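You operate a simulated robot arm through the tools that you are given. There is no shell and no other tool. Be economical: measure what you need, move in short steps, check, and stop when the job is done.

You are at the controls of a simulated two-armed robot. One attempt, no reset.

Task
Pack sleeves by the PACK card's count and fold the carton shut.
Fine: sleeves from the small tray, one to a cell, the rest stay in the tray; all four flaps down.

Only the result counts: the job must be done as asked and must still hold three seconds after the hand-in. Knocking over, shifting, dropping, spilling or breaking anything else fails it. Flat cloth is picked up by pressing the open fingertips on it (5 to 10 N) and closing them slowly along it; thin cloth reads only 2 to 8 mm in the jaws.

Robot
Two 7-joint arms with fingered hands on one trunk, on a base that drives. Base frame: it is fixed to the floor where the robot stands at the start and does not move with it; the origin is under the middle of the robot, x ahead of it, y to its left, z up; the surface under the hand at the start is at about z = 760. Lengths are in mm, angles in rad, forces in N, time in s.
The left shoulder is at the start at [60, 138, 872], the right one opposite. With the tool pointing down near the work surface each hand reaches from about 420 to 920 mm from the robot's upright axis, wherever it stands, measured 20 degrees to its own side. Places, roughly: packing carton back flap [700, -200, 900]; packing carton front flap [500, -200, 900]; packing carton left flap [600, -100, 900]; packing carton right flap [600, -400, 900]; sleeve (5x5x6 cm) [500, 0, 800]. Payload 4 kg a hand.
The tool frame of a hand sits at the grasp point between the pads (the TCP): z along the fingers, y along the line on which they close. The tips reach 36 mm beyond it. The gripper opens to 120 mm. The gripper's body begins 42 mm behind the TCP. The gripper is a hand of 5 fingers: y runs from the thumb to the fingers, the wrist lies at [-15, -109, -200] in the tool frame, and closing takes about 1.5 s.
Orientation is that of the tool frame in the base frame, as a unit quaternion [w, x, y, z]. With the fingers straight down and the wrist toward the robot, the tool's x, y and z point along [0, 1, 0], [1, 0, 0] and [0, 0, -1] of the base frame.

Tools
- The arms move only by the tool apply_moves. It takes "left_motion", "right_motion" or both (then of equal length, played together; a hand with none holds still); each is a list of rows, each a list of 7 numbers: the shift along the tool's x, y, z in mm, then the turn, a rotation vector about the tool's x, y, z in rad, then the finger opening in mm, from 0 to 120. In form: [[x, y, z, ax, ay, az, gripper], ...]. A call has 1 to 20 rows; each row shifts and turns the commanded pose from where the row before left it, along the tool's axes as they then stand. Each row takes 0.2 s and may step no farther than 50 mm and 0.15 rad from the row before; otherwise, or with a gripper value out of range, the whole call is refused. A pose out of reach is approached as far as the arm can. The call stops where the force on the tool passes 40 N (or 10 N more than at its start, if that is more) or the arm is blocked; 0.2 s more then pass. Each finger travels about 153 mm/s and halts on what it meets, pressing with about 27 N; the grip force reading is that of the motor and also rises with nothing between the fingers. The clock runs only during rows and for 0.2 s after the last one: add rows that do not move to give the fingers time. The reply holds the time, the measured pose of the TCP, the force on the tool along the base axes, the opening and the grip force, in the units named above and with some noise, with the torque about the TCP (base axes, N m) and any sound that the robot's microphone picked up, and new pictures: "show" is both (left out), scene, wrist or none (wrist: the cameras of the hands that moved).
- Cameras (640 x 400 px; columns grow to the right, rows downward): "scene" is now at [42.2, -36.3, 1502.6]; the picture's right is [-0.44, -0.90, 0.00], its down [-0.62, 0.31, -0.72] and it looks along [0.64, -0.32, -0.70] (base axes); focal length 280 px, centre (320, 200). "left" rides on the left gripper at [-69, -79, -131] in its tool frame; the picture's right is [-0.78, -0.29, 0.55], its down [0.55, -0.73, 0.40] and it looks along [0.29, 0.61, 0.74] (tool axes); focal length 222 px, centre (320, 200). "right" rides on the right gripper at [69, -79, -131] in its tool frame; the picture's right is [-0.79, 0.29, -0.55], its down [-0.55, -0.73, 0.40] and it looks along [-0.29, 0.61, 0.74] (tool axes); focal length 222 px, centre (320, 200). There is no depth. A picture from a camera that has moved, and an enlarged one, comes with that camera's place and axes in the base frame and with its lens.
- raise_lower(by): slides the trunk up (or, below 0, down) by that many mm; the arms and the scene camera ride with it, the base frame stays. It gives what a move gives, with no picture.
- base_move(legs): drives the robot by 1 to 6 legs, each [ahead, left, turn to the left] in mm, mm and rad, along the robot's own axes; the way and the turn of a leg run together, so that a leg with both is an arc; at most 1500 mm and 3.142 rad a leg. The arms and the cameras ride along, it lands a little off, and it stops where it bumps. It gives what a move gives, and a new picture of the scene camera.
- hand_shape(shape, hand): the hand has 5 fingers and takes this shape, open, in about a second: jaw (thumb against the fingers, like two jaws); tri (thumb and two fingers); tip (a fingertip pinch); poke (one finger out to press); point (the index stretched); flat (the hand flat); cup (the hand cupped); fist (a fist). The gripper value then closes the fingers along that shape, each until it touches; the sizes above hold for jaw. It gives what a move gives, with no picture.
- head_to(pan, tilt): turns the head with the scene camera to pan (to the left, within 1.501 rad either way) and tilt (down, from -0.506 to 1.204), counted from straight ahead of the robot. It gives what a move gives, and a new picture of the scene camera.
- inspect(camera, box): a new picture of the part [left, top, right, bottom] of that camera's present view, enlarged. It takes no simulated time.
- close_job(): hands the job in; it is judged then, once.

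Work in short steps. Places have to be worked out from the pictures, the camera data and where the tool is seen: move nearer, look again, correct. Check each grasp and each placing, and mend what went wrong. You have 120 turns and 260 pictures in all, those below and enlarged ones among them. Open the grippers and draw the arms clear of the work before you hand the job in, unless the task says otherwise; then end with one line.

The tools are called after "Call:" as name(argument=value, ...) on one line, values as JSON. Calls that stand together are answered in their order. apply_moves: Moves the arms, as the interface text tells. Its arguments: {"type":"object","properties":{"left_motion":{"type":"array","items":{"type":"array","items":{"type":"number"}}},"right_motion":{"type":"array","items":{"type":"array","items":{"type":"number"}}},"show":{"type":"string","enum":["both","scene","wrist","none"]}},"required":[]} The other tools are called the same way: raise_lower (by) slides the trunk up or down; hand_shape (shape, hand) gives the hand a shape; base_move (legs) drives the base; head_to (pan, tilt) turns the head that bears the scene camera; inspect (camera, box) takes an enlarged picture of a part of a camera's view; close_job () hands the job in.

At the start:

```text
time_s: 0.0
left_eef_pos: [670.9, 82.0, 1112.5]
left_orientation: [0.0, 0.708, 0.706, -0.001]
left_force: [-0.1, -0.2, -0.4]
left_wrist_torque: [0.03, 0.03, -0.03]
left_gripper_width: 119.6
left_gripper_force: 0.2
left_shape: jaw
right_eef_pos: [510.2, -348.2, 1167.9]
right_orientation: [-0.001, 0.708, 0.707, 0.0]
right_force: [-0.1, -0.7, 0.6]
right_wrist_torque: [-0.01, 0.02, -0.01]
right_gripper_width: 119.8
right_gripper_force: 0.1
right_shape: jaw
trunk travel left (down, up): [-450.0, 140.0]
robot x, y, heading: [2.0, -2.5, -0.0]
head pan, tilt: [-0.459, 0.77]
```

scene: 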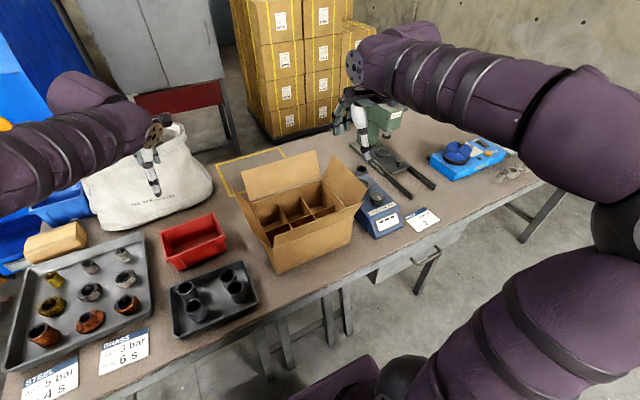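
right: 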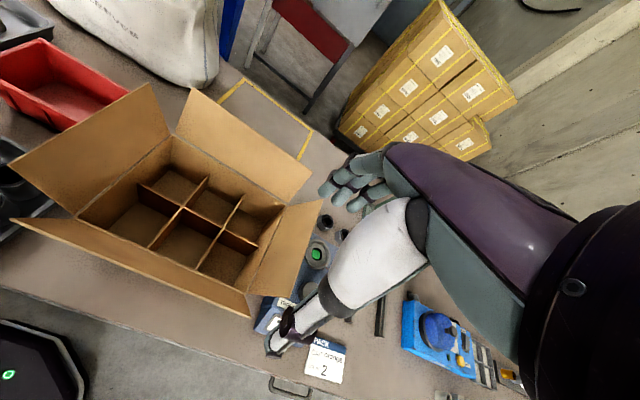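
left: 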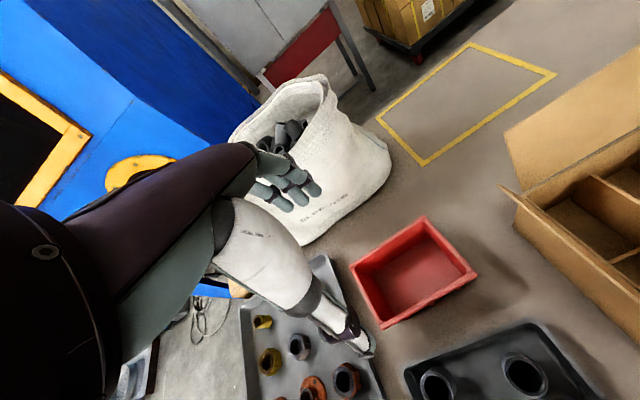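

The PACK card seems to read 2; I enlarge it and the sleeve tray.

Call:
inspect(camera="right", box=[290, 320, 370, 390])

Call:
inspect(camera="scene", box=[160, 130, 400, 350])

Call:
inspect(camera="right", box=[0, 60, 340, 330])

```text
5.71 times, centred on (330, 355) of right
camera zoom: at [431.1, -279.1, 1298.1], right [0.29, -0.79, 0.55], down [-0.73, -0.55, -0.4], along [0.61, -0.29, -0.74], focal length 1269 px, centre (263, -686)
```

zoom: 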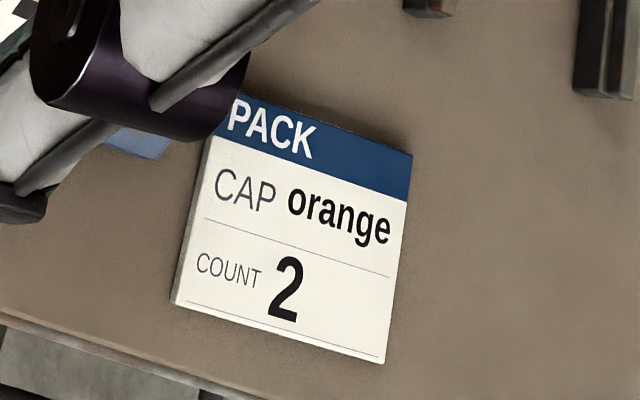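

```text
1.82 times, centred on (280, 240) of scene
camera zoom: at [42.2, -36.3, 1502.6], right [-0.44, -0.9, 0.0], down [-0.62, 0.31, -0.72], along [0.64, -0.32, -0.7], focal length 509 px, centre (393, 127)
```

zoom: 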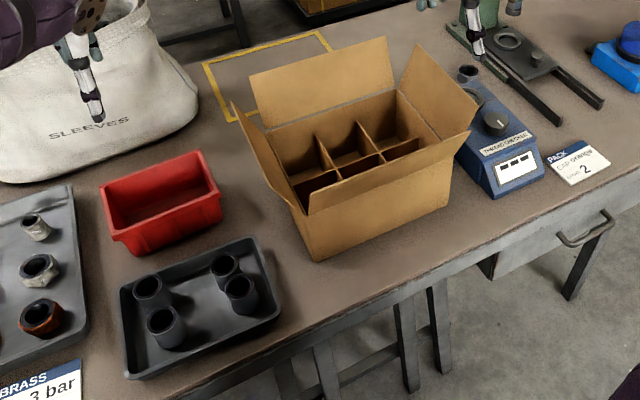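

```text
1.48 times, centred on (170, 195) of right
camera zoom: at [431.1, -279.1, 1298.1], right [0.29, -0.79, 0.55], down [-0.73, -0.55, -0.4], along [0.61, -0.29, -0.74], focal length 329 px, centre (542, 207)
```

zoom: 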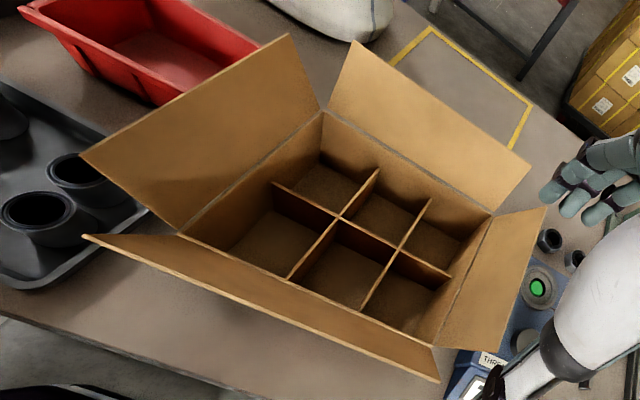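

The card says 2 and the tray holds four sleeves. I turn the head to see the tray and carton better.

Call:
head_to(pan=-0.1, tilt=0.95)

```text
time_s: 0.8
left_eef_pos: [671.1, 81.1, 1111.6]
left_orientation: [0.001, 0.708, 0.707, -0.001]
left_force: [-0.1, 0.0, 0.3]
left_wrist_torque: [0.0, 0.02, 0.04]
left_gripper_width: 119.8
left_gripper_force: 0.0
left_shape: jaw
right_eef_pos: [509.4, -349.7, 1167.2]
right_orientation: [0.0, 0.707, 0.707, 0.0]
right_force: [0.2, 0.0, 0.2]
right_wrist_torque: [-0.05, 0.0, 0.02]
right_gripper_width: 119.7
right_gripper_force: 0.0
right_shape: jaw
trunk travel left (down, up): [-450.0, 140.0]
robot x, y, heading: [0.9, -3.3, -0.002]
head pan, tilt: [-0.099, 0.949]
camera scene: at [41.0, -7.2, 1488.7], right [-0.1, -0.99, 0.0], down [-0.81, 0.08, -0.58], along [0.58, -0.06, -0.81], focal length 280 px, centre (320, 200)
```

scene: 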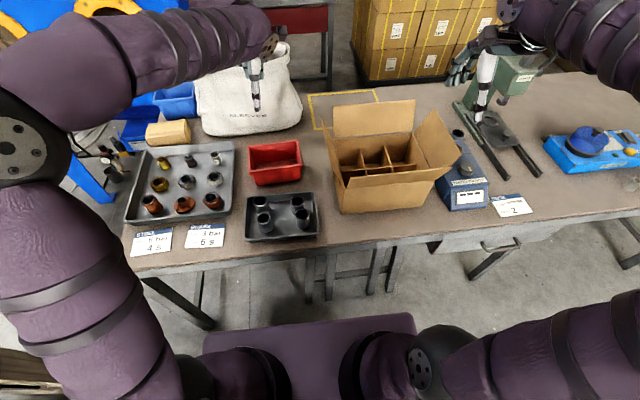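

Call:
inspect(camera="scene", box=[230, 170, 340, 250])

Call:
inspect(camera="scene", box=[310, 80, 470, 220])

```text
5.00 times, centred on (285, 210) of scene
camera zoom: at [41.0, -7.2, 1488.7], right [-0.1, -0.99, 0.0], down [-0.81, 0.08, -0.58], along [0.58, -0.06, -0.81], focal length 1400 px, centre (495, 150)
```

zoom: 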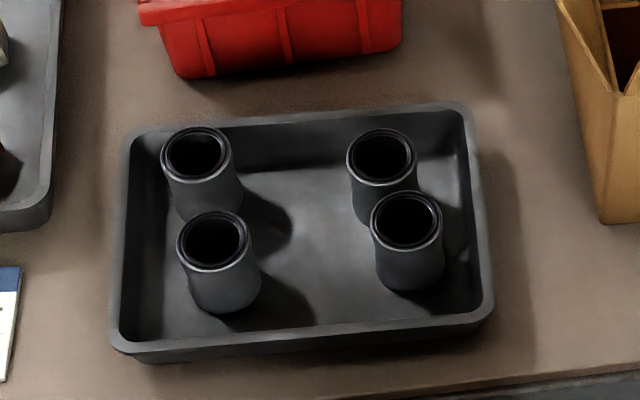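

```text
2.86 times, centred on (390, 150) of scene
camera zoom: at [41.0, -7.2, 1488.7], right [-0.1, -0.99, 0.0], down [-0.81, 0.08, -0.58], along [0.58, -0.06, -0.81], focal length 800 px, centre (120, 343)
```

zoom: 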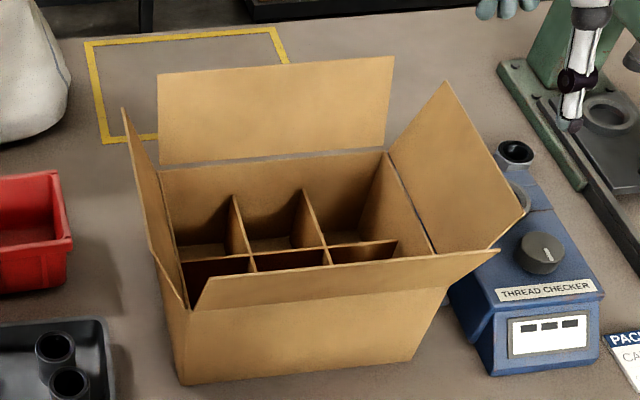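

Estimated: sleeves (top centres) near A(532,117), D(471,106), B(519,10), C(474,-2); carton x 502–698, y −122…−372, rim z≈890. I bring the left hand above D, yawed 45° so the fingers miss the neighbour.

Call:
apply_moves(left_motion=[[4, -33, 20, 0, 0, 0, 120], [4, -33, 20, 0, 0, 0, 120], [4, -33, 20, 0, 0, 0, 120], [4, -33, 20, 0, 0, 0, 120], [4, -33, 20, 0, 0, 0, 120], [5, -33, 20, 0, 0, 0, 120], [0, 0, 0, 0, 0, 0.131, 120], [0, 0, 0, 0, 0, 0.131, 120], [0, 0, 0, 0, 0, 0.131, 120], [0, 0, 0, 0, 0, 0.131, 120], [0, 0, 0, 0, 0, 0.131, 120], [0, 0, 0, 0, 0, 0.131, 120], [0, 0, 0, 0, 0, 0, 120]])

```text
time_s: 3.6
left_eef_pos: [473.2, 106.1, 992.6]
left_orientation: [0.001, 0.925, 0.381, 0.0]
left_force: [0.7, -0.2, -0.1]
left_wrist_torque: [0.01, 0.01, 0.02]
left_gripper_width: 119.7
left_gripper_force: 0.0
left_shape: jaw
right_eef_pos: [509.2, -349.7, 1167.1]
right_orientation: [0.0, 0.707, 0.707, 0.0]
right_force: [0.4, -0.2, 0.0]
right_wrist_torque: [-0.01, -0.05, 0.03]
right_gripper_width: 119.8
right_gripper_force: 0.1
right_shape: jaw
trunk travel left (down, up): [-450.0, 140.0]
robot x, y, heading: [-0.2, -3.2, 0.002]
head pan, tilt: [-0.099, 0.949]
camera scene: at [40.8, -7.2, 1488.7], right [-0.1, -1.0, 0.0], down [-0.81, 0.08, -0.58], along [0.58, -0.06, -0.81], focal length 280 px, centre (320, 200)
camera left: at [367.4, 113.8, 1123.0], right [-0.76, -0.35, -0.55], down [-0.13, 0.91, -0.4], along [0.64, -0.23, -0.74], focal length 222 px, centre (320, 200)
```

scene: 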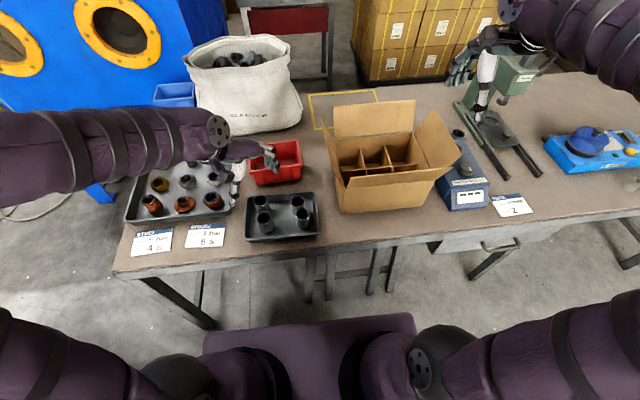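
left: 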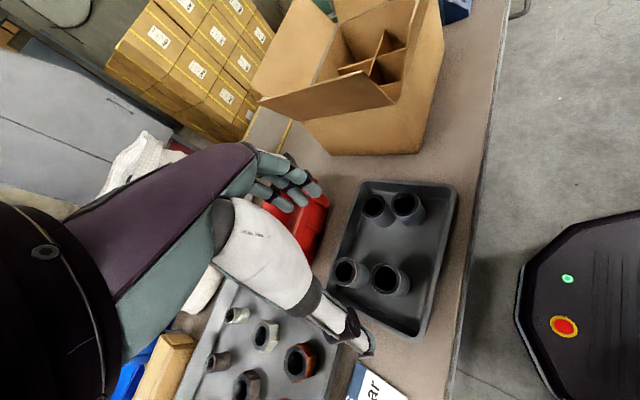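

Checking the hand geometry and the sleeves from the wrist camera.

Call:
inspect(camera="left", box=[200, 120, 480, 360])

Call:
inspect(camera="scene", box=[190, 130, 350, 250])

```text
1.67 times, centred on (340, 240) of left
camera zoom: at [367.4, 113.8, 1123.0], right [-0.76, -0.35, -0.55], down [-0.13, 0.91, -0.4], along [0.64, -0.23, -0.74], focal length 370 px, centre (287, 133)
```

zoom: 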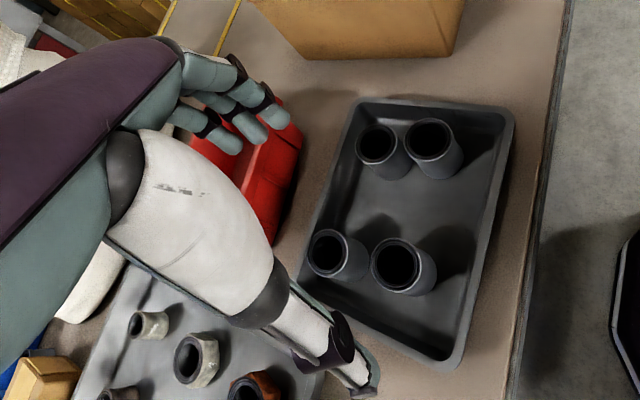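

```text
3.33 times, centred on (270, 190) of scene
camera zoom: at [40.8, -7.2, 1488.7], right [-0.1, -1.0, 0.0], down [-0.81, 0.08, -0.58], along [0.58, -0.06, -0.81], focal length 933 px, centre (487, 233)
```

zoom: 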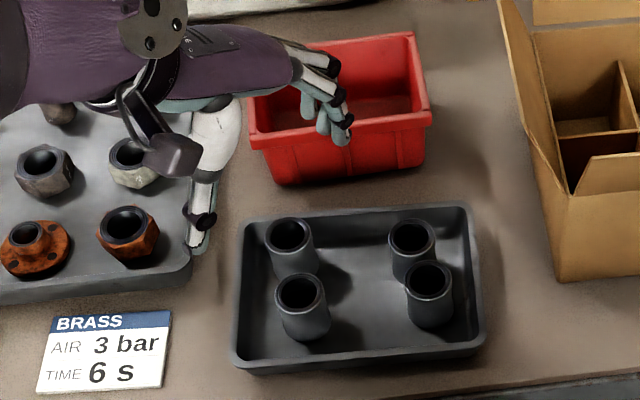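

Four fingers are side by side, so at 45° they would touch A. I turn to 90° (closing along y), open to 95 and descend partway above D.

Call:
apply_moves(left_motion=[[0, 0, 0, 0, 0, 0.131, 95], [0, 0, 0, 0, 0, 0.131, 95], [0, 0, 0, 0, 0, 0.131, 95], [0, 0, 0, 0, 0, 0.131, 95], [0, 0, 0, 0, 0, 0.131, 95], [0, 0, 0, 0, 0, 0.131, 95], [-1, -1, 30, 0, 0, 0, 95], [0, -1, 30, 0, 0, 0, 95], [0, 0, 30, 0, 0, 0, 95], [0, 0, 0, 0, 0, 0, 95]])

Call:
inspect(camera="scene", box=[190, 130, 350, 250])

```text
time_s: 5.8
left_eef_pos: [470.6, 109.4, 902.4]
left_orientation: [0.001, 1.0, -0.002, 0.0]
left_force: [-0.9, 0.6, 0.0]
left_wrist_torque: [0.02, -0.01, 0.02]
left_gripper_width: 95.3
left_gripper_force: 0.0
left_shape: jaw
right_eef_pos: [509.2, -349.4, 1167.1]
right_orientation: [0.0, 0.707, 0.707, 0.0]
right_force: [0.1, 0.8, -0.3]
right_wrist_torque: [-0.01, -0.02, -0.02]
right_gripper_width: 119.6
right_gripper_force: 0.1
right_shape: jaw
trunk travel left (down, up): [-450.0, 140.0]
robot x, y, heading: [0.7, 3.6, -0.002]
head pan, tilt: [-0.099, 0.949]
camera scene: at [40.9, -7.2, 1488.7], right [-0.1, -1.0, 0.0], down [-0.81, 0.08, -0.58], along [0.58, -0.06, -0.81], focal length 280 px, centre (320, 200)
camera left: at [402.3, 188.2, 1033.2], right [-0.78, 0.29, -0.55], down [0.55, 0.73, -0.4], along [0.28, -0.61, -0.74], focal length 222 px, centre (320, 200)
```

scene: 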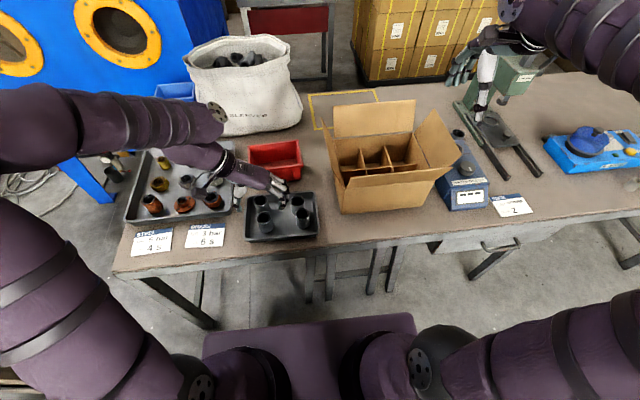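
left: 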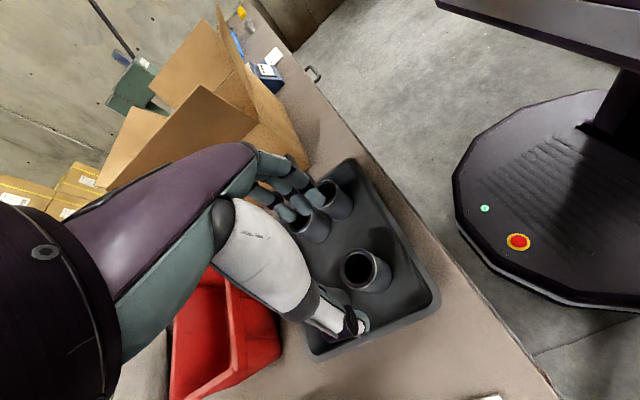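

```text
3.33 times, centred on (270, 190) of scene
camera zoom: at [40.9, -7.2, 1488.7], right [-0.1, -1.0, 0.0], down [-0.81, 0.08, -0.58], along [0.58, -0.06, -0.81], focal length 933 px, centre (487, 233)
```

zoom: 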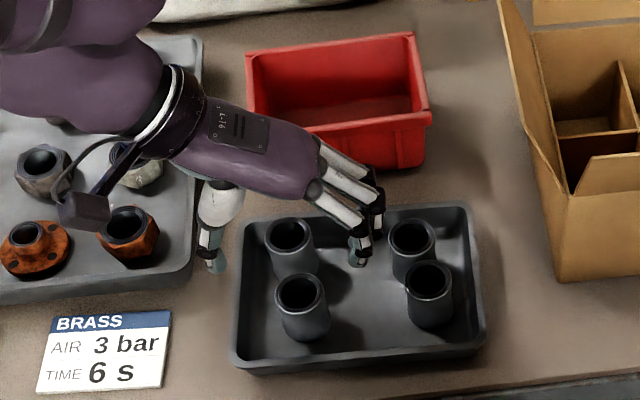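

The three outer fingers spread toward A, so I try the "tri" shape and look.

Call:
hand_shape(hand="left", shape="tri")

Call:
inspect(camera="scene", box=[190, 130, 350, 250])

Call:
inspect(camera="left", box=[200, 120, 480, 360])

```text
time_s: 6.7
left_eef_pos: [471.8, 108.4, 902.7]
left_orientation: [0.001, 1.0, -0.003, 0.0]
left_force: [-0.1, 1.2, -0.4]
left_wrist_torque: [0.04, -0.04, 0.01]
left_gripper_width: 120.0
left_gripper_force: 0.0
left_shape: tri
right_eef_pos: [511.2, -350.1, 1167.4]
right_orientation: [0.0, 0.707, 0.707, 0.0]
right_force: [-0.5, -0.2, -0.4]
right_wrist_torque: [0.01, 0.0, 0.0]
right_gripper_width: 119.6
right_gripper_force: 0.0
right_shape: jaw
trunk travel left (down, up): [-450.0, 140.0]
robot x, y, heading: [0.0, -3.0, 0.0]
head pan, tilt: [-0.099, 0.949]
```

```text
3.33 times, centred on (270, 190) of scene
camera zoom: at [41.0, -7.1, 1488.7], right [-0.1, -1.0, 0.0], down [-0.81, 0.08, -0.58], along [0.58, -0.06, -0.81], focal length 933 px, centre (487, 233)
```

zoom: 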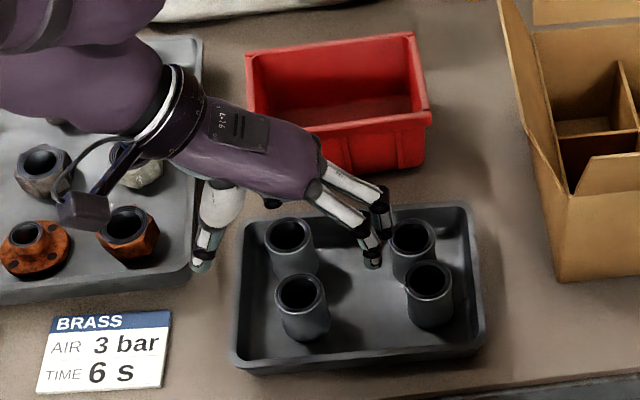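

```text
1.67 times, centred on (340, 240) of left
camera zoom: at [402.4, 188.2, 1033.4], right [-0.78, 0.29, -0.55], down [0.55, 0.73, -0.4], along [0.28, -0.61, -0.74], focal length 370 px, centre (287, 133)
```

zoom: 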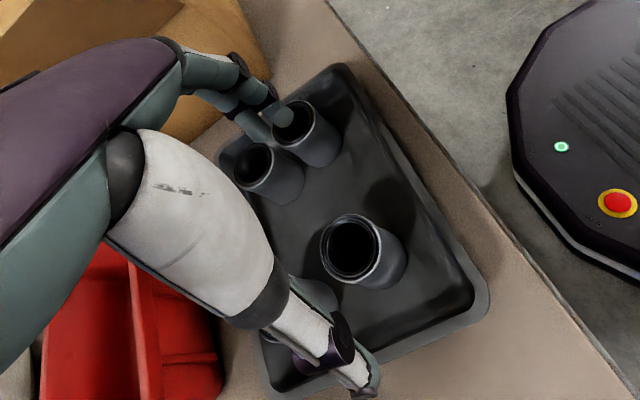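

"tri" uses just index and middle with tips 25 mm apart, centred well on D. I narrow to 85 and descend so the tips sit about 30 mm below the sleeve top.

Call:
apply_moves(left_motion=[[-3, 0, 0, 0, 0, 0, 85], [0, 0, 0, 0, 0, 0, 85], [0, 0, 24, 0, 0, 0, 85], [0, 0, 24, 0, 0, 0, 85], [0, 0, 24, 0, 0, 0, 85], [0, 0, 0, 0, 0, 0, 85]], show="wrist")

Call:
inspect(camera="scene", box=[210, 150, 340, 250])

```text
time_s: 8.1
left_eef_pos: [468.9, 109.0, 830.6]
left_orientation: [0.001, 1.0, -0.002, 0.001]
left_force: [-0.7, 0.3, 5.9]
left_wrist_torque: [0.32, 0.06, 0.02]
left_gripper_width: 85.2
left_gripper_force: 0.0
left_shape: tri
right_eef_pos: [509.9, -349.5, 1167.1]
right_orientation: [-0.001, 0.707, 0.707, 0.0]
right_force: [1.1, -0.1, -0.6]
right_wrist_torque: [0.01, 0.0, -0.03]
right_gripper_width: 119.4
right_gripper_force: 0.2
right_shape: jaw
trunk travel left (down, up): [-450.0, 140.0]
robot x, y, heading: [-0.0, 0.8, 0.0]
head pan, tilt: [-0.099, 0.949]
camera left: at [398.8, 188.0, 961.2], right [-0.78, 0.29, -0.55], down [0.55, 0.73, -0.4], along [0.28, -0.61, -0.74], focal length 222 px, centre (320, 200)
```

left: 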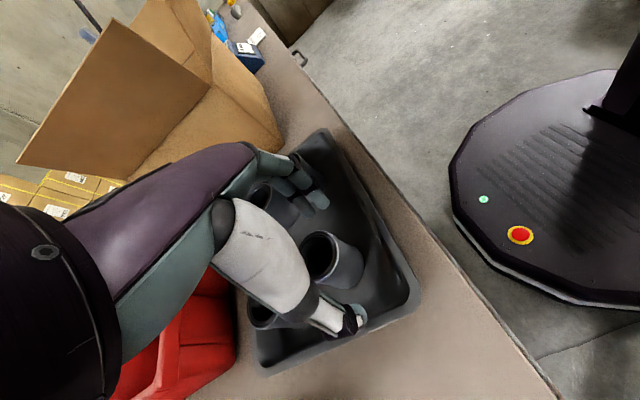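

```text
4.00 times, centred on (275, 200) of scene
camera zoom: at [40.7, -7.3, 1488.8], right [-0.1, -1.0, 0.0], down [-0.81, 0.08, -0.58], along [0.58, -0.06, -0.81], focal length 1120 px, centre (500, 200)
```

zoom: 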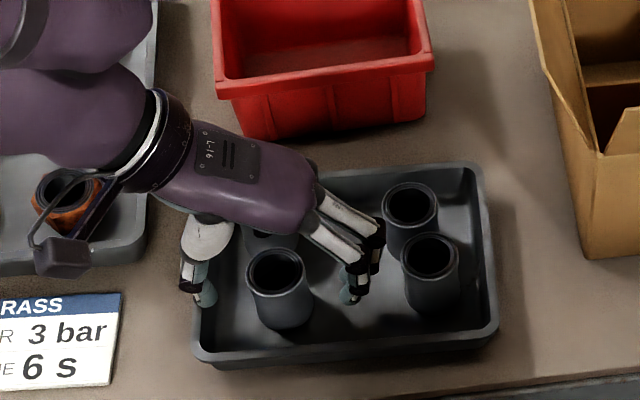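

A 6 N upward force at the thumb side means the thumb tip rests on the tray rim. I raise 8 mm and narrow the fingers before closing.

Call:
apply_moves(left_motion=[[0, 0, -8, 0, 0, 0, 85], [0, 0, 0, 0, 0, 0, 70], [0, 0, 0, 0, 0, 0, 70]], show="wrist")

Call:
inspect(camera="scene", box=[210, 150, 340, 250])

```text
time_s: 8.9
left_eef_pos: [468.0, 108.8, 838.9]
left_orientation: [0.001, 1.0, -0.001, 0.0]
left_force: [-0.2, 0.9, -0.4]
left_wrist_torque: [0.01, -0.01, -0.01]
left_gripper_width: 70.2
left_gripper_force: 0.1
left_shape: tri
right_eef_pos: [510.7, -349.2, 1167.3]
right_orientation: [0.001, 0.707, 0.707, 0.0]
right_force: [0.1, 0.1, 0.0]
right_wrist_torque: [-0.01, -0.02, 0.01]
right_gripper_width: 119.6
right_gripper_force: 0.0
right_shape: jaw
trunk travel left (down, up): [-450.0, 140.0]
robot x, y, heading: [0.1, -1.1, -0.006]
head pan, tilt: [-0.099, 0.949]
camera left: at [398.9, 187.9, 969.0], right [-0.78, 0.29, -0.55], down [0.55, 0.73, -0.4], along [0.28, -0.61, -0.74], focal length 222 px, centre (320, 200)
```

left: 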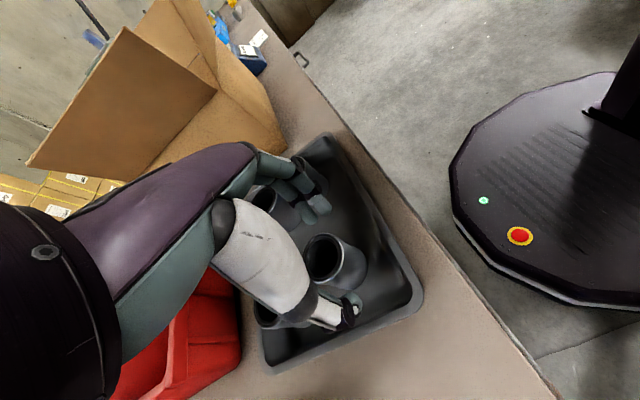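

```text
4.00 times, centred on (275, 200) of scene
camera zoom: at [41.0, -7.2, 1488.7], right [-0.1, -1.0, 0.0], down [-0.81, 0.08, -0.58], along [0.58, -0.06, -0.81], focal length 1120 px, centre (500, 200)
```

zoom: 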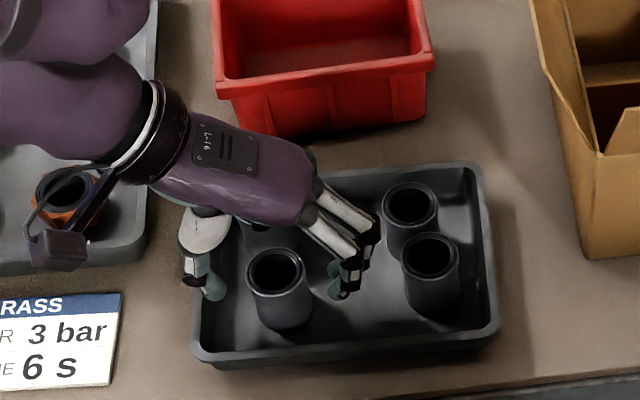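

Free of contact; the thumb is now inside the rim. I lower a few mm and close.

Call:
apply_moves(left_motion=[[0, 0, 5, 0, 0, 0, 70], [0, 0, 0, 0, 0, 0, 55], [0, 0, 0, 0, 0, 0, 45], [0, 0, 0, 0, 0, 0, 35], [0, 0, 0, 0, 0, 0, 25], [0, 0, 0, 0, 0, 0, 15], [0, 0, 0, 0, 0, 0, 15], [0, 0, 0, 0, 0, 0, 15]], show="wrist")

Call:
inspect(camera="scene", box=[210, 150, 340, 250])

```text
time_s: 10.7
left_eef_pos: [468.9, 107.9, 834.0]
left_orientation: [0.001, 1.0, -0.002, -0.001]
left_force: [-0.1, -0.4, -0.9]
left_wrist_torque: [-0.01, 0.06, 0.0]
left_gripper_width: 25.5
left_gripper_force: 26.7
left_shape: tri
right_eef_pos: [509.3, -349.0, 1167.6]
right_orientation: [0.0, 0.707, 0.707, 0.0]
right_force: [0.7, -0.1, -0.4]
right_wrist_torque: [-0.01, 0.05, -0.02]
right_gripper_width: 119.6
right_gripper_force: 0.2
right_shape: jaw
trunk travel left (down, up): [-450.0, 140.0]
robot x, y, heading: [-5.0, 1.7, -0.004]
head pan, tilt: [-0.099, 0.949]
camera left: at [398.9, 187.7, 964.0], right [-0.78, 0.29, -0.55], down [0.55, 0.73, -0.4], along [0.28, -0.61, -0.74], focal length 222 px, centre (320, 200)
```

left: 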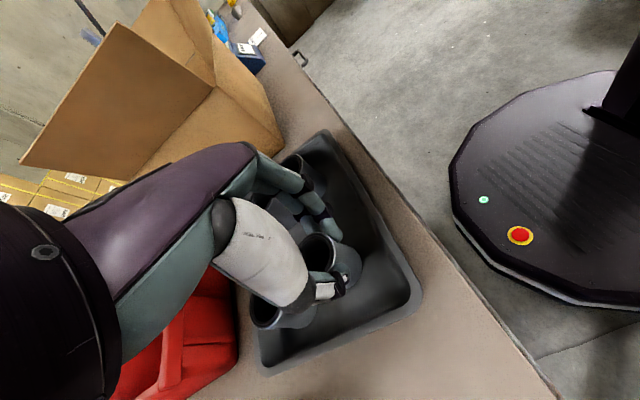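

```text
4.00 times, centred on (275, 200) of scene
camera zoom: at [41.0, -7.1, 1488.7], right [-0.1, -1.0, 0.0], down [-0.81, 0.08, -0.58], along [0.58, -0.06, -0.81], focal length 1120 px, centre (500, 200)
```

zoom: 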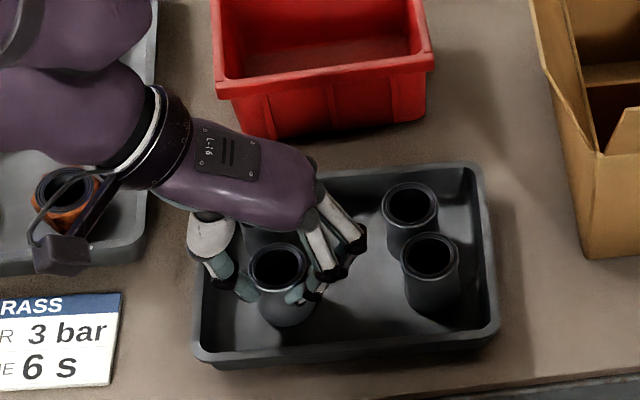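

Contact width of 25 mm means the fingers hold it off-centre (sleeve centre is ~8 mm further in x). I reopen, shift +8 mm and regrip.

Call:
apply_moves(left_motion=[[0, 0, 0, 0, 0, 0, 70], [0, 0, 0, 0, 0, 0, 70], [0, 0, 0, 0, 0, 0, 70], [9, 2, 0, 0, 0, 0, 70], [0, 0, 0, 0, 0, 0, 70], [0, 0, 0, 0, 0, 0, 55], [0, 0, 0, 0, 0, 0, 45], [0, 0, 0, 0, 0, 0, 35], [0, 0, 0, 0, 0, 0, 25], [0, 0, 0, 0, 0, 0, 15], [0, 0, 0, 0, 0, 0, 15], [0, 0, 0, 0, 0, 0, 15]], show="wrist")

Call:
inspect(camera="scene", box=[210, 150, 340, 250])

Call:
inspect(camera="left", box=[220, 150, 420, 350])

```text
time_s: 13.3
left_eef_pos: [477.8, 108.1, 833.6]
left_orientation: [0.001, 1.0, -0.001, 0.0]
left_force: [-0.6, 0.5, 0.8]
left_wrist_torque: [-0.04, -0.01, 0.01]
left_gripper_width: 33.4
left_gripper_force: 27.4
left_shape: tri
right_eef_pos: [509.7, -349.1, 1167.4]
right_orientation: [0.0, 0.707, 0.707, -0.001]
right_force: [-0.5, 0.2, 0.6]
right_wrist_torque: [-0.01, 0.01, -0.01]
right_gripper_width: 119.7
right_gripper_force: 0.0
right_shape: jaw
trunk travel left (down, up): [-450.0, 140.0]
robot x, y, heading: [1.6, -1.9, -0.002]
head pan, tilt: [-0.099, 0.949]
camera left: at [408.2, 186.0, 964.3], right [-0.78, 0.29, -0.55], down [0.55, 0.73, -0.4], along [0.28, -0.61, -0.74], focal length 222 px, centre (320, 200)
```

left: 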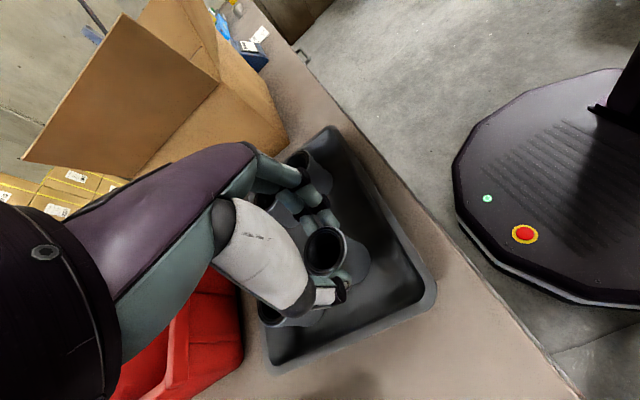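

```text
4.00 times, centred on (275, 200) of scene
camera zoom: at [41.1, -7.1, 1488.7], right [-0.1, -1.0, 0.0], down [-0.81, 0.08, -0.58], along [0.58, -0.06, -0.81], focal length 1120 px, centre (500, 200)
```

zoom: 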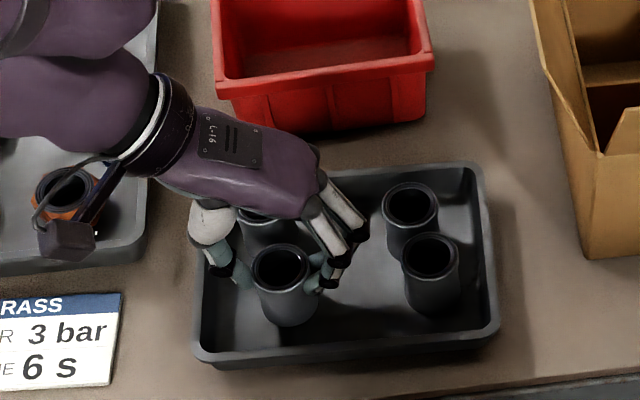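

```text
2.00 times, centred on (320, 250) of left
camera zoom: at [408.2, 186.0, 964.3], right [-0.78, 0.29, -0.55], down [0.55, 0.73, -0.4], along [0.28, -0.61, -0.74], focal length 444 px, centre (320, 100)
```

zoom: 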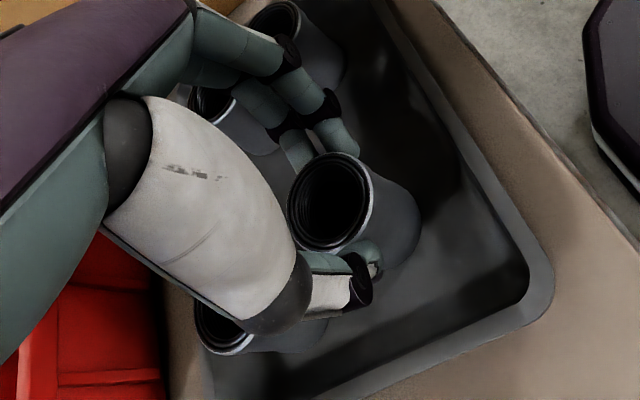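

Good three-point grasp. I lift straight up slowly.

Call:
apply_moves(left_motion=[[0, 0, -10, 0, 0, 0, 15], [0, 0, -20, 0, 0, 0, 15], [0, 0, -35, 0, 0, 0, 15], [0, 0, -45, 0, 0, 0, 15], [0, 0, -45, 0, 0, 0, 15], [0, 0, -45, 0, 0, 0, 15], [0, 0, -50, 0, 0, 0, 15], [0, 0, 0, 0, 0, 0, 15]])

```text
time_s: 15.1
left_eef_pos: [478.3, 106.5, 1084.1]
left_orientation: [0.001, 1.0, -0.002, -0.001]
left_force: [-0.2, -0.4, -1.5]
left_wrist_torque: [0.01, 0.01, 0.0]
left_gripper_width: 33.6
left_gripper_force: 27.2
left_shape: tri
right_eef_pos: [509.7, -349.1, 1167.6]
right_orientation: [0.0, 0.707, 0.707, -0.001]
right_force: [0.0, -0.4, 1.1]
right_wrist_torque: [-0.02, -0.01, 0.0]
right_gripper_width: 119.5
right_gripper_force: 0.0
right_shape: jaw
trunk travel left (down, up): [-450.0, 140.0]
robot x, y, heading: [-0.6, 0.2, 0.001]
head pan, tilt: [-0.099, 0.949]
camera scene: at [41.3, -7.0, 1488.7], right [-0.1, -1.0, 0.0], down [-0.81, 0.08, -0.58], along [0.58, -0.06, -0.81], focal length 280 px, centre (320, 200)
camera left: at [408.8, 185.5, 1214.3], right [-0.78, 0.29, -0.55], down [0.55, 0.73, -0.4], along [0.28, -0.61, -0.74], focal length 222 px, centre (320, 200)
```

scene: 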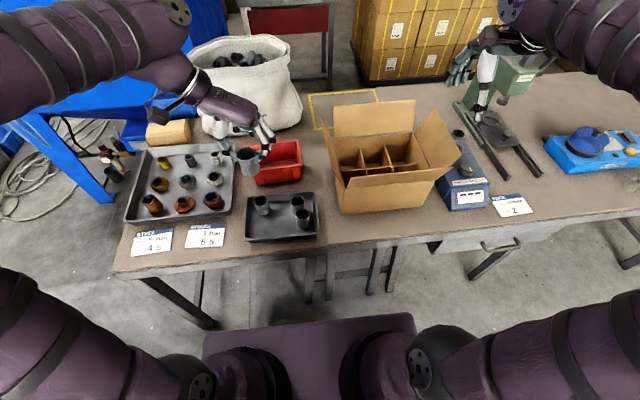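
left: 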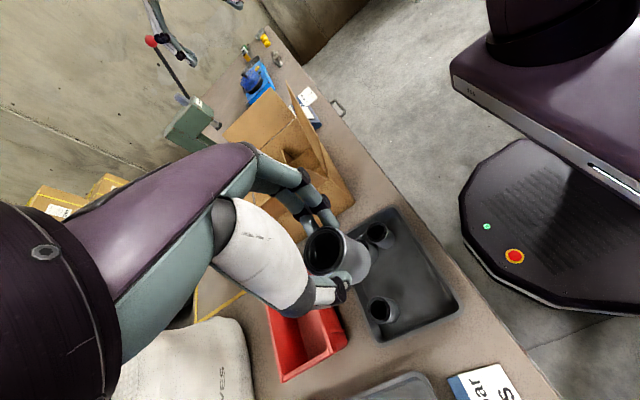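

Held firmly. I move the right hand aside, turn the left back to 45° and carry it above the back-middle cell (649,−247).

Call:
apply_moves(left_motion=[[0, 0, 0, 0, 0, -0.131, 15], [0, 0, 0, 0, 0, -0.131, 15], [0, 0, 0, 0, 0, -0.131, 15], [0, 0, 0, 0, 0, -0.131, 15], [0, 0, 0, 0, 0, -0.131, 15], [0, 0, 0, 0, 0, -0.131, 15], [-16.1, 46.4, 0, 0, 0, 0, 15], [-16.1, 46.4, 0, 0, 0, 0, 15], [-16.1, 46.4, 0, 0, 0, 0, 15], [-16.1, 46.4, 0, 0, 0, 0, 15], [-16.1, 46.4, 0, 0, 0, 0, 15], [-16.1, 46.4, 0, 0, 0, 0, 15], [-16.1, 46.4, 0, 0, 0, 0, 15], [-16.1, 46.4, 0, 0, 0, 0, 15], [0, 0, 0, 0, 0, 0, 15]], right_motion=[[-25, 0, -5, 0, 0, 0, 120], [-25, 0, -5, 0, 0, 0, 120], [-25, 0, -5, 0, 0, 0, 120], [-25, 0, -5, 0, 0, 0, 120], [-25, 0, 0, 0, 0, 0, 120], [-25, 0, 0, 0, 0, 0, 120], [0, 0, 0, 0, 0, 0, 120], [0, 0, 0, 0, 0, 0, 120], [0, 0, 0, 0, 0, 0, 120], [0, 0, 0, 0, 0, 0, 120], [0, 0, 0, 0, 0, 0, 120], [0, 0, 0, 0, 0, 0, 120], [0, 0, 0, 0, 0, 0, 120], [0, 0, 0, 0, 0, 0, 120], [0, 0, 0, 0, 0, 0, 120]])

```text
time_s: 18.3
left_eef_pos: [648.4, -245.4, 1083.4]
left_orientation: [0.0, 0.924, 0.382, 0.0]
left_force: [0.5, -0.6, -3.3]
left_wrist_torque: [0.01, -0.01, -0.01]
left_gripper_width: 33.3
left_gripper_force: 26.9
left_shape: tri
right_eef_pos: [509.8, -498.5, 1187.5]
right_orientation: [0.0, 0.707, 0.707, 0.0]
right_force: [0.1, 0.5, 0.2]
right_wrist_torque: [-0.01, 0.02, -0.02]
right_gripper_width: 119.7
right_gripper_force: 0.0
right_shape: jaw
trunk travel left (down, up): [-450.0, 140.0]
robot x, y, heading: [-2.6, 0.8, -0.002]
head pan, tilt: [-0.099, 0.949]
camera scene: at [40.8, -6.6, 1488.8], right [-0.1, -1.0, 0.0], down [-0.81, 0.08, -0.58], along [0.58, -0.06, -0.81], focal length 280 px, centre (320, 200)
camera right: at [430.4, -428.6, 1318.2], right [0.29, -0.78, 0.55], down [-0.73, -0.55, -0.4], along [0.61, -0.29, -0.74], focal length 222 px, centre (320, 200)
camera left: at [543.6, -239.0, 1214.5], right [-0.76, -0.35, -0.55], down [-0.13, 0.91, -0.4], along [0.63, -0.23, -0.74], focal length 222 px, centre (320, 200)
```

scene: 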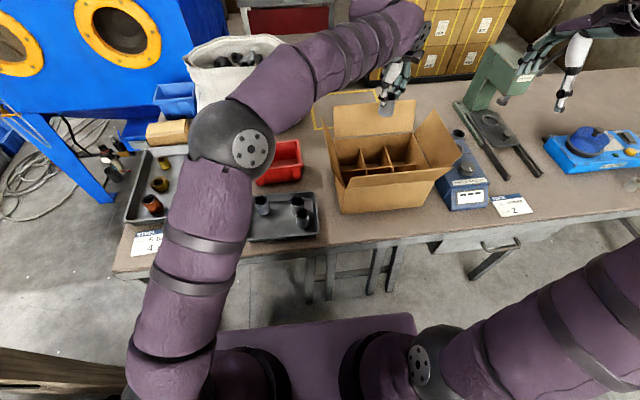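
right: 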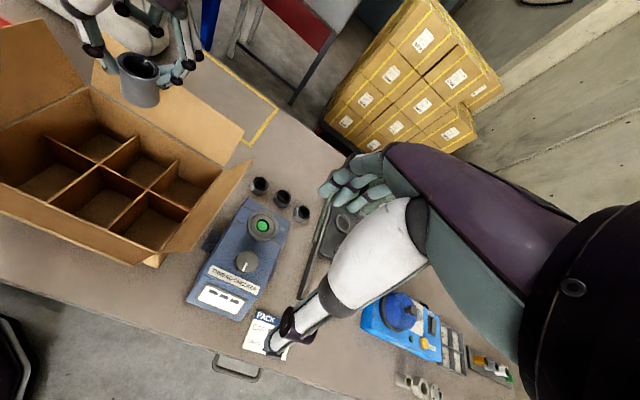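
left: 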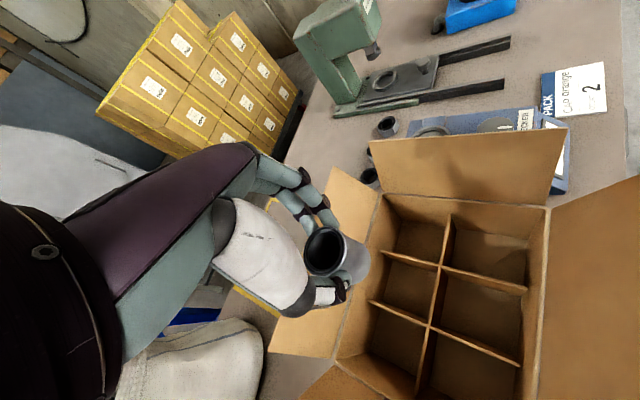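

The sleeve is centred over the back-middle cell (dividers x≈597, y≈−209/−283). Descending to just above the floor.

Call:
apply_moves(left_motion=[[0, 0, 40, 0, 0, 0, 15], [0, 0, 40, 0, 0, 0, 15], [0, 0, 35, 0, 0, 0, 15], [0, 0, 30, 0, 0, 0, 15], [0, 0, 0, 0, 0, 0, 15]], show="wrist")

Call:
inspect(camera="right", box=[0, 0, 280, 280])

```text
time_s: 19.5
left_eef_pos: [648.8, -248.4, 938.3]
left_orientation: [0.001, 0.924, 0.382, -0.001]
left_force: [0.4, 0.1, -2.0]
left_wrist_torque: [0.01, 0.0, -0.01]
left_gripper_width: 32.9
left_gripper_force: 27.0
left_shape: tri
right_eef_pos: [509.9, -500.4, 1187.7]
right_orientation: [0.0, 0.707, 0.707, 0.0]
right_force: [0.5, 0.1, 0.2]
right_wrist_torque: [0.0, 0.01, -0.02]
right_gripper_width: 119.6
right_gripper_force: 0.0
right_shape: jaw
trunk travel left (down, up): [-450.0, 140.0]
robot x, y, heading: [-0.8, -4.6, 0.001]
head pan, tilt: [-0.099, 0.949]
camera left: at [543.2, -240.1, 1069.2], right [-0.76, -0.35, -0.55], down [-0.13, 0.91, -0.4], along [0.64, -0.23, -0.74], focal length 222 px, centre (320, 200)
```

left: 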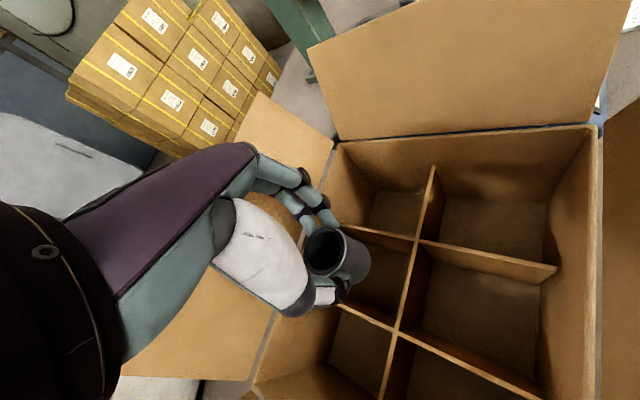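

```text
1.43 times, centred on (140, 140) of right
camera zoom: at [430.7, -429.3, 1317.8], right [0.29, -0.79, 0.55], down [-0.73, -0.55, -0.4], along [0.61, -0.29, -0.74], focal length 317 px, centre (577, 286)
```

zoom: 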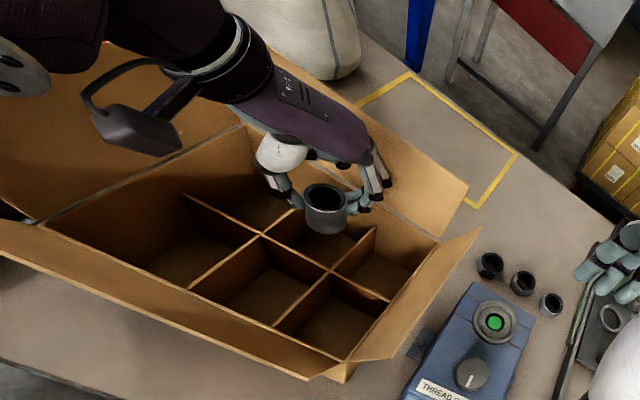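

Well centred (cell centre ≈ 649,−246). Continuing down.

Call:
apply_moves(left_motion=[[0, 0, 25, 0, 0, 0, 15], [0, 0, 25, 0, 0, 0, 15], [0, 0, 25, 0, 0, 0, 15], [0, 0, 15, 0, 0, 0, 15], [0, 0, 8, 0, 0, 0, 15], [0, 0, 0, 0, 0, 0, 15]], show="wrist")

Call:
inspect(camera="right", box=[0, 0, 280, 280])

```text
time_s: 20.9
left_eef_pos: [649.6, -245.5, 844.3]
left_orientation: [0.004, 0.924, 0.382, 0.001]
left_force: [3.6, 6.6, 25.6]
left_wrist_torque: [-0.39, -0.05, 0.79]
left_gripper_width: 29.1
left_gripper_force: 27.4
left_shape: tri
right_eef_pos: [508.6, -497.3, 1187.8]
right_orientation: [0.001, 0.707, 0.708, 0.002]
right_force: [0.5, 0.5, 0.6]
right_wrist_torque: [0.0, 0.0, 0.01]
right_gripper_width: 119.8
right_gripper_force: 0.1
right_shape: jaw
trunk travel left (down, up): [-450.0, 140.0]
robot x, y, heading: [0.6, 1.6, 0.003]
head pan, tilt: [-0.099, 0.949]
camera left: at [543.6, -238.6, 974.8], right [-0.76, -0.35, -0.55], down [-0.13, 0.91, -0.4], along [0.64, -0.23, -0.73], focal length 222 px, centre (320, 200)
```

left: 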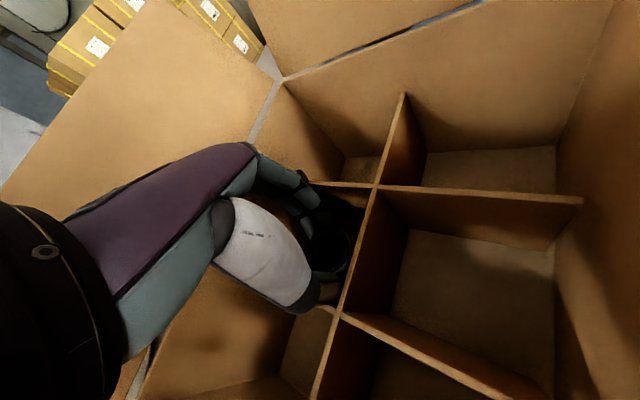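

```text
1.43 times, centred on (140, 140) of right
camera zoom: at [429.3, -427.6, 1319.1], right [0.29, -0.78, 0.55], down [-0.73, -0.55, -0.4], along [0.61, -0.29, -0.74], focal length 317 px, centre (577, 286)
```

zoom: 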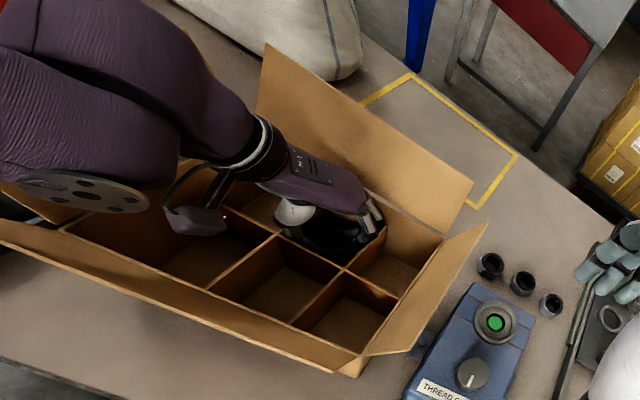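

A 26 N upward contact: either the sleeve met the floor or the fingers a divider. I look closer before releasing.

Call:
inspect(camera="left", box=[260, 160, 400, 330])

Call:
inspect(camera="right", box=[80, 40, 220, 180])

Call:
inspect(camera="scene", box=[310, 80, 470, 220])

```text
2.35 times, centred on (330, 245) of left
camera zoom: at [543.6, -238.6, 974.8], right [-0.76, -0.35, -0.55], down [-0.13, 0.91, -0.4], along [0.64, -0.23, -0.73], focal length 523 px, centre (296, 94)
```

zoom: 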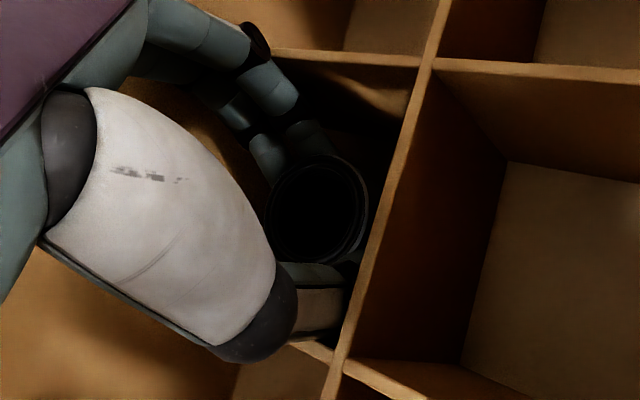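

```text
2.86 times, centred on (150, 110) of right
camera zoom: at [429.3, -427.6, 1319.1], right [0.29, -0.78, 0.55], down [-0.73, -0.55, -0.4], along [0.61, -0.29, -0.74], focal length 635 px, centre (806, 457)
```

zoom: 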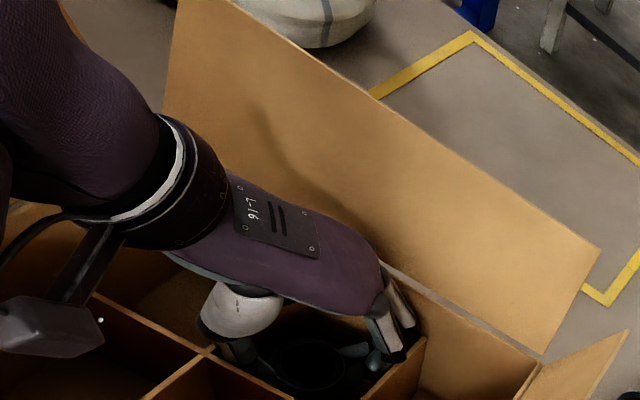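

```text
2.86 times, centred on (390, 150) of scene
camera zoom: at [39.3, -5.6, 1489.0], right [-0.1, -1.0, 0.0], down [-0.81, 0.08, -0.58], along [0.58, -0.06, -0.81], focal length 800 px, centre (120, 343)
```

zoom: 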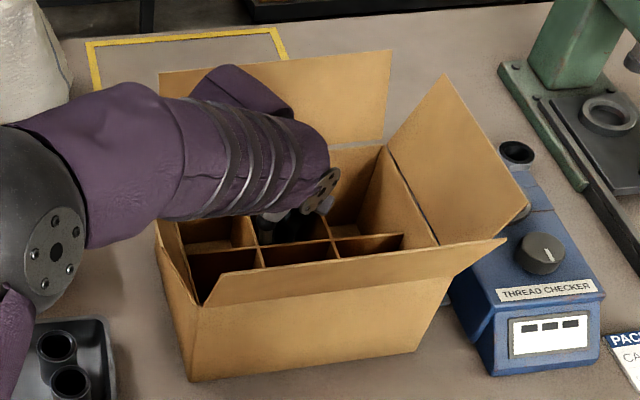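

The carton seems nudged a few mm, so fingers are touching a divider. I raise 12 mm and read the force.

Call:
apply_moves(left_motion=[[0, 0, -6, 0, 0, 0, 15], [0, 0, -6, 0, 0, 0, 15], [0, 0, 0, 0, 0, 0, 15]], show="wrist")

Call:
inspect(camera="left", box=[260, 160, 400, 330])

Call:
inspect(camera="scene", box=[310, 80, 470, 220])

```text
time_s: 21.7
left_eef_pos: [647.7, -247.7, 850.2]
left_orientation: [-0.001, 0.925, 0.381, -0.001]
left_force: [-1.3, 0.8, -1.9]
left_wrist_torque: [0.0, -0.01, -0.02]
left_gripper_width: 30.7
left_gripper_force: 26.9
left_shape: tri
right_eef_pos: [508.9, -500.5, 1186.6]
right_orientation: [0.0, 0.707, 0.707, 0.0]
right_force: [1.0, 0.3, -0.3]
right_wrist_torque: [0.0, 0.0, -0.02]
right_gripper_width: 119.6
right_gripper_force: 0.1
right_shape: jaw
trunk travel left (down, up): [-450.0, 140.0]
robot x, y, heading: [-1.1, 1.6, -0.005]
head pan, tilt: [-0.099, 0.949]
camera left: at [542.5, -241.1, 981.7], right [-0.76, -0.35, -0.55], down [-0.13, 0.91, -0.4], along [0.63, -0.23, -0.74], focal length 222 px, centre (320, 200)
```

left: 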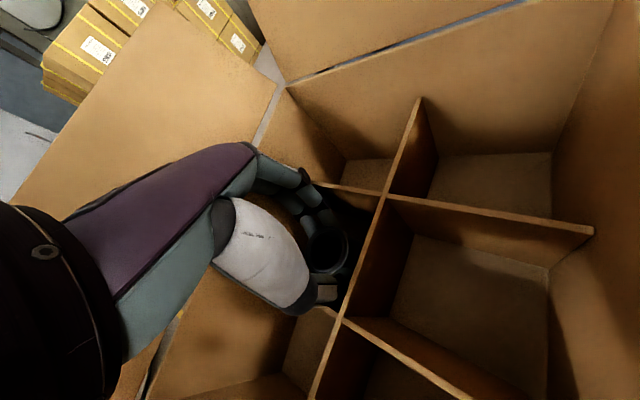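

```text
2.35 times, centred on (330, 245) of left
camera zoom: at [542.5, -241.1, 981.7], right [-0.76, -0.35, -0.55], down [-0.13, 0.91, -0.4], along [0.63, -0.23, -0.74], focal length 523 px, centre (296, 94)
```

zoom: 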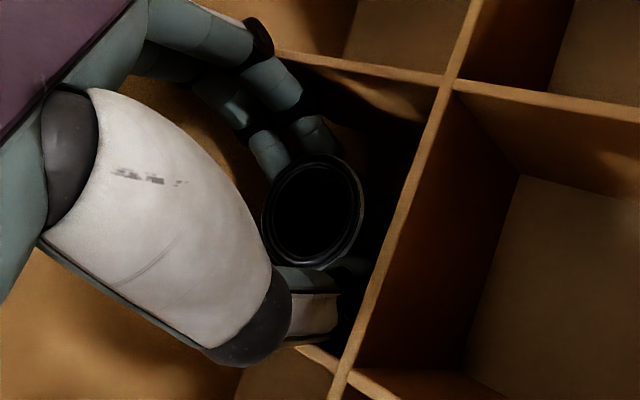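

```text
2.86 times, centred on (390, 150) of scene
camera zoom: at [41.2, -7.5, 1488.5], right [-0.1, -0.99, 0.0], down [-0.81, 0.08, -0.58], along [0.58, -0.06, -0.81], focal length 800 px, centre (120, 343)
```

zoom: 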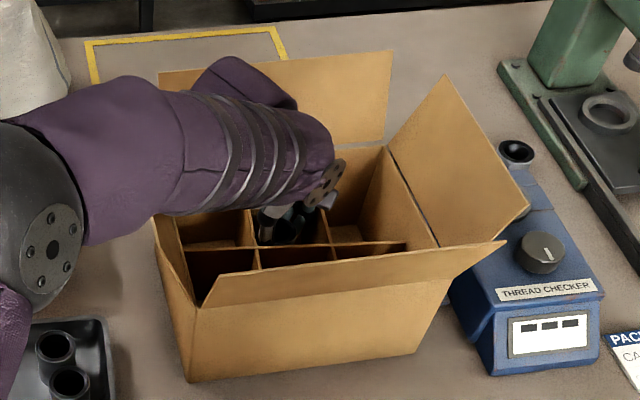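

No contact at 850. The carton has moved about 6 mm toward −y (cell centre now ≈ 651,−253), so I recentre, then descend gently.

Call:
apply_moves(left_motion=[[-2, 6, 0, 0, 0, 0, 15], [0, 0, 4, 0, 0, 0, 15], [0, 0, 3, 0, 0, 0, 15], [0, 0, 0, 0, 0, 0, 15]], show="none")

```text
time_s: 22.7
left_eef_pos: [651.1, -252.3, 845.2]
left_orientation: [0.001, 0.924, 0.381, -0.001]
left_force: [0.5, 1.9, 0.3]
left_wrist_torque: [-0.02, -0.02, 0.06]
left_gripper_width: 30.6
left_gripper_force: 27.5
left_shape: tri
right_eef_pos: [509.7, -498.9, 1185.7]
right_orientation: [0.0, 0.707, 0.707, 0.0]
right_force: [0.7, 0.6, 0.1]
right_wrist_torque: [-0.01, 0.04, 0.01]
right_gripper_width: 119.4
right_gripper_force: 0.0
right_shape: jaw
trunk travel left (down, up): [-450.0, 140.0]
robot x, y, heading: [2.3, -1.3, -0.003]
head pan, tilt: [-0.099, 0.949]
```

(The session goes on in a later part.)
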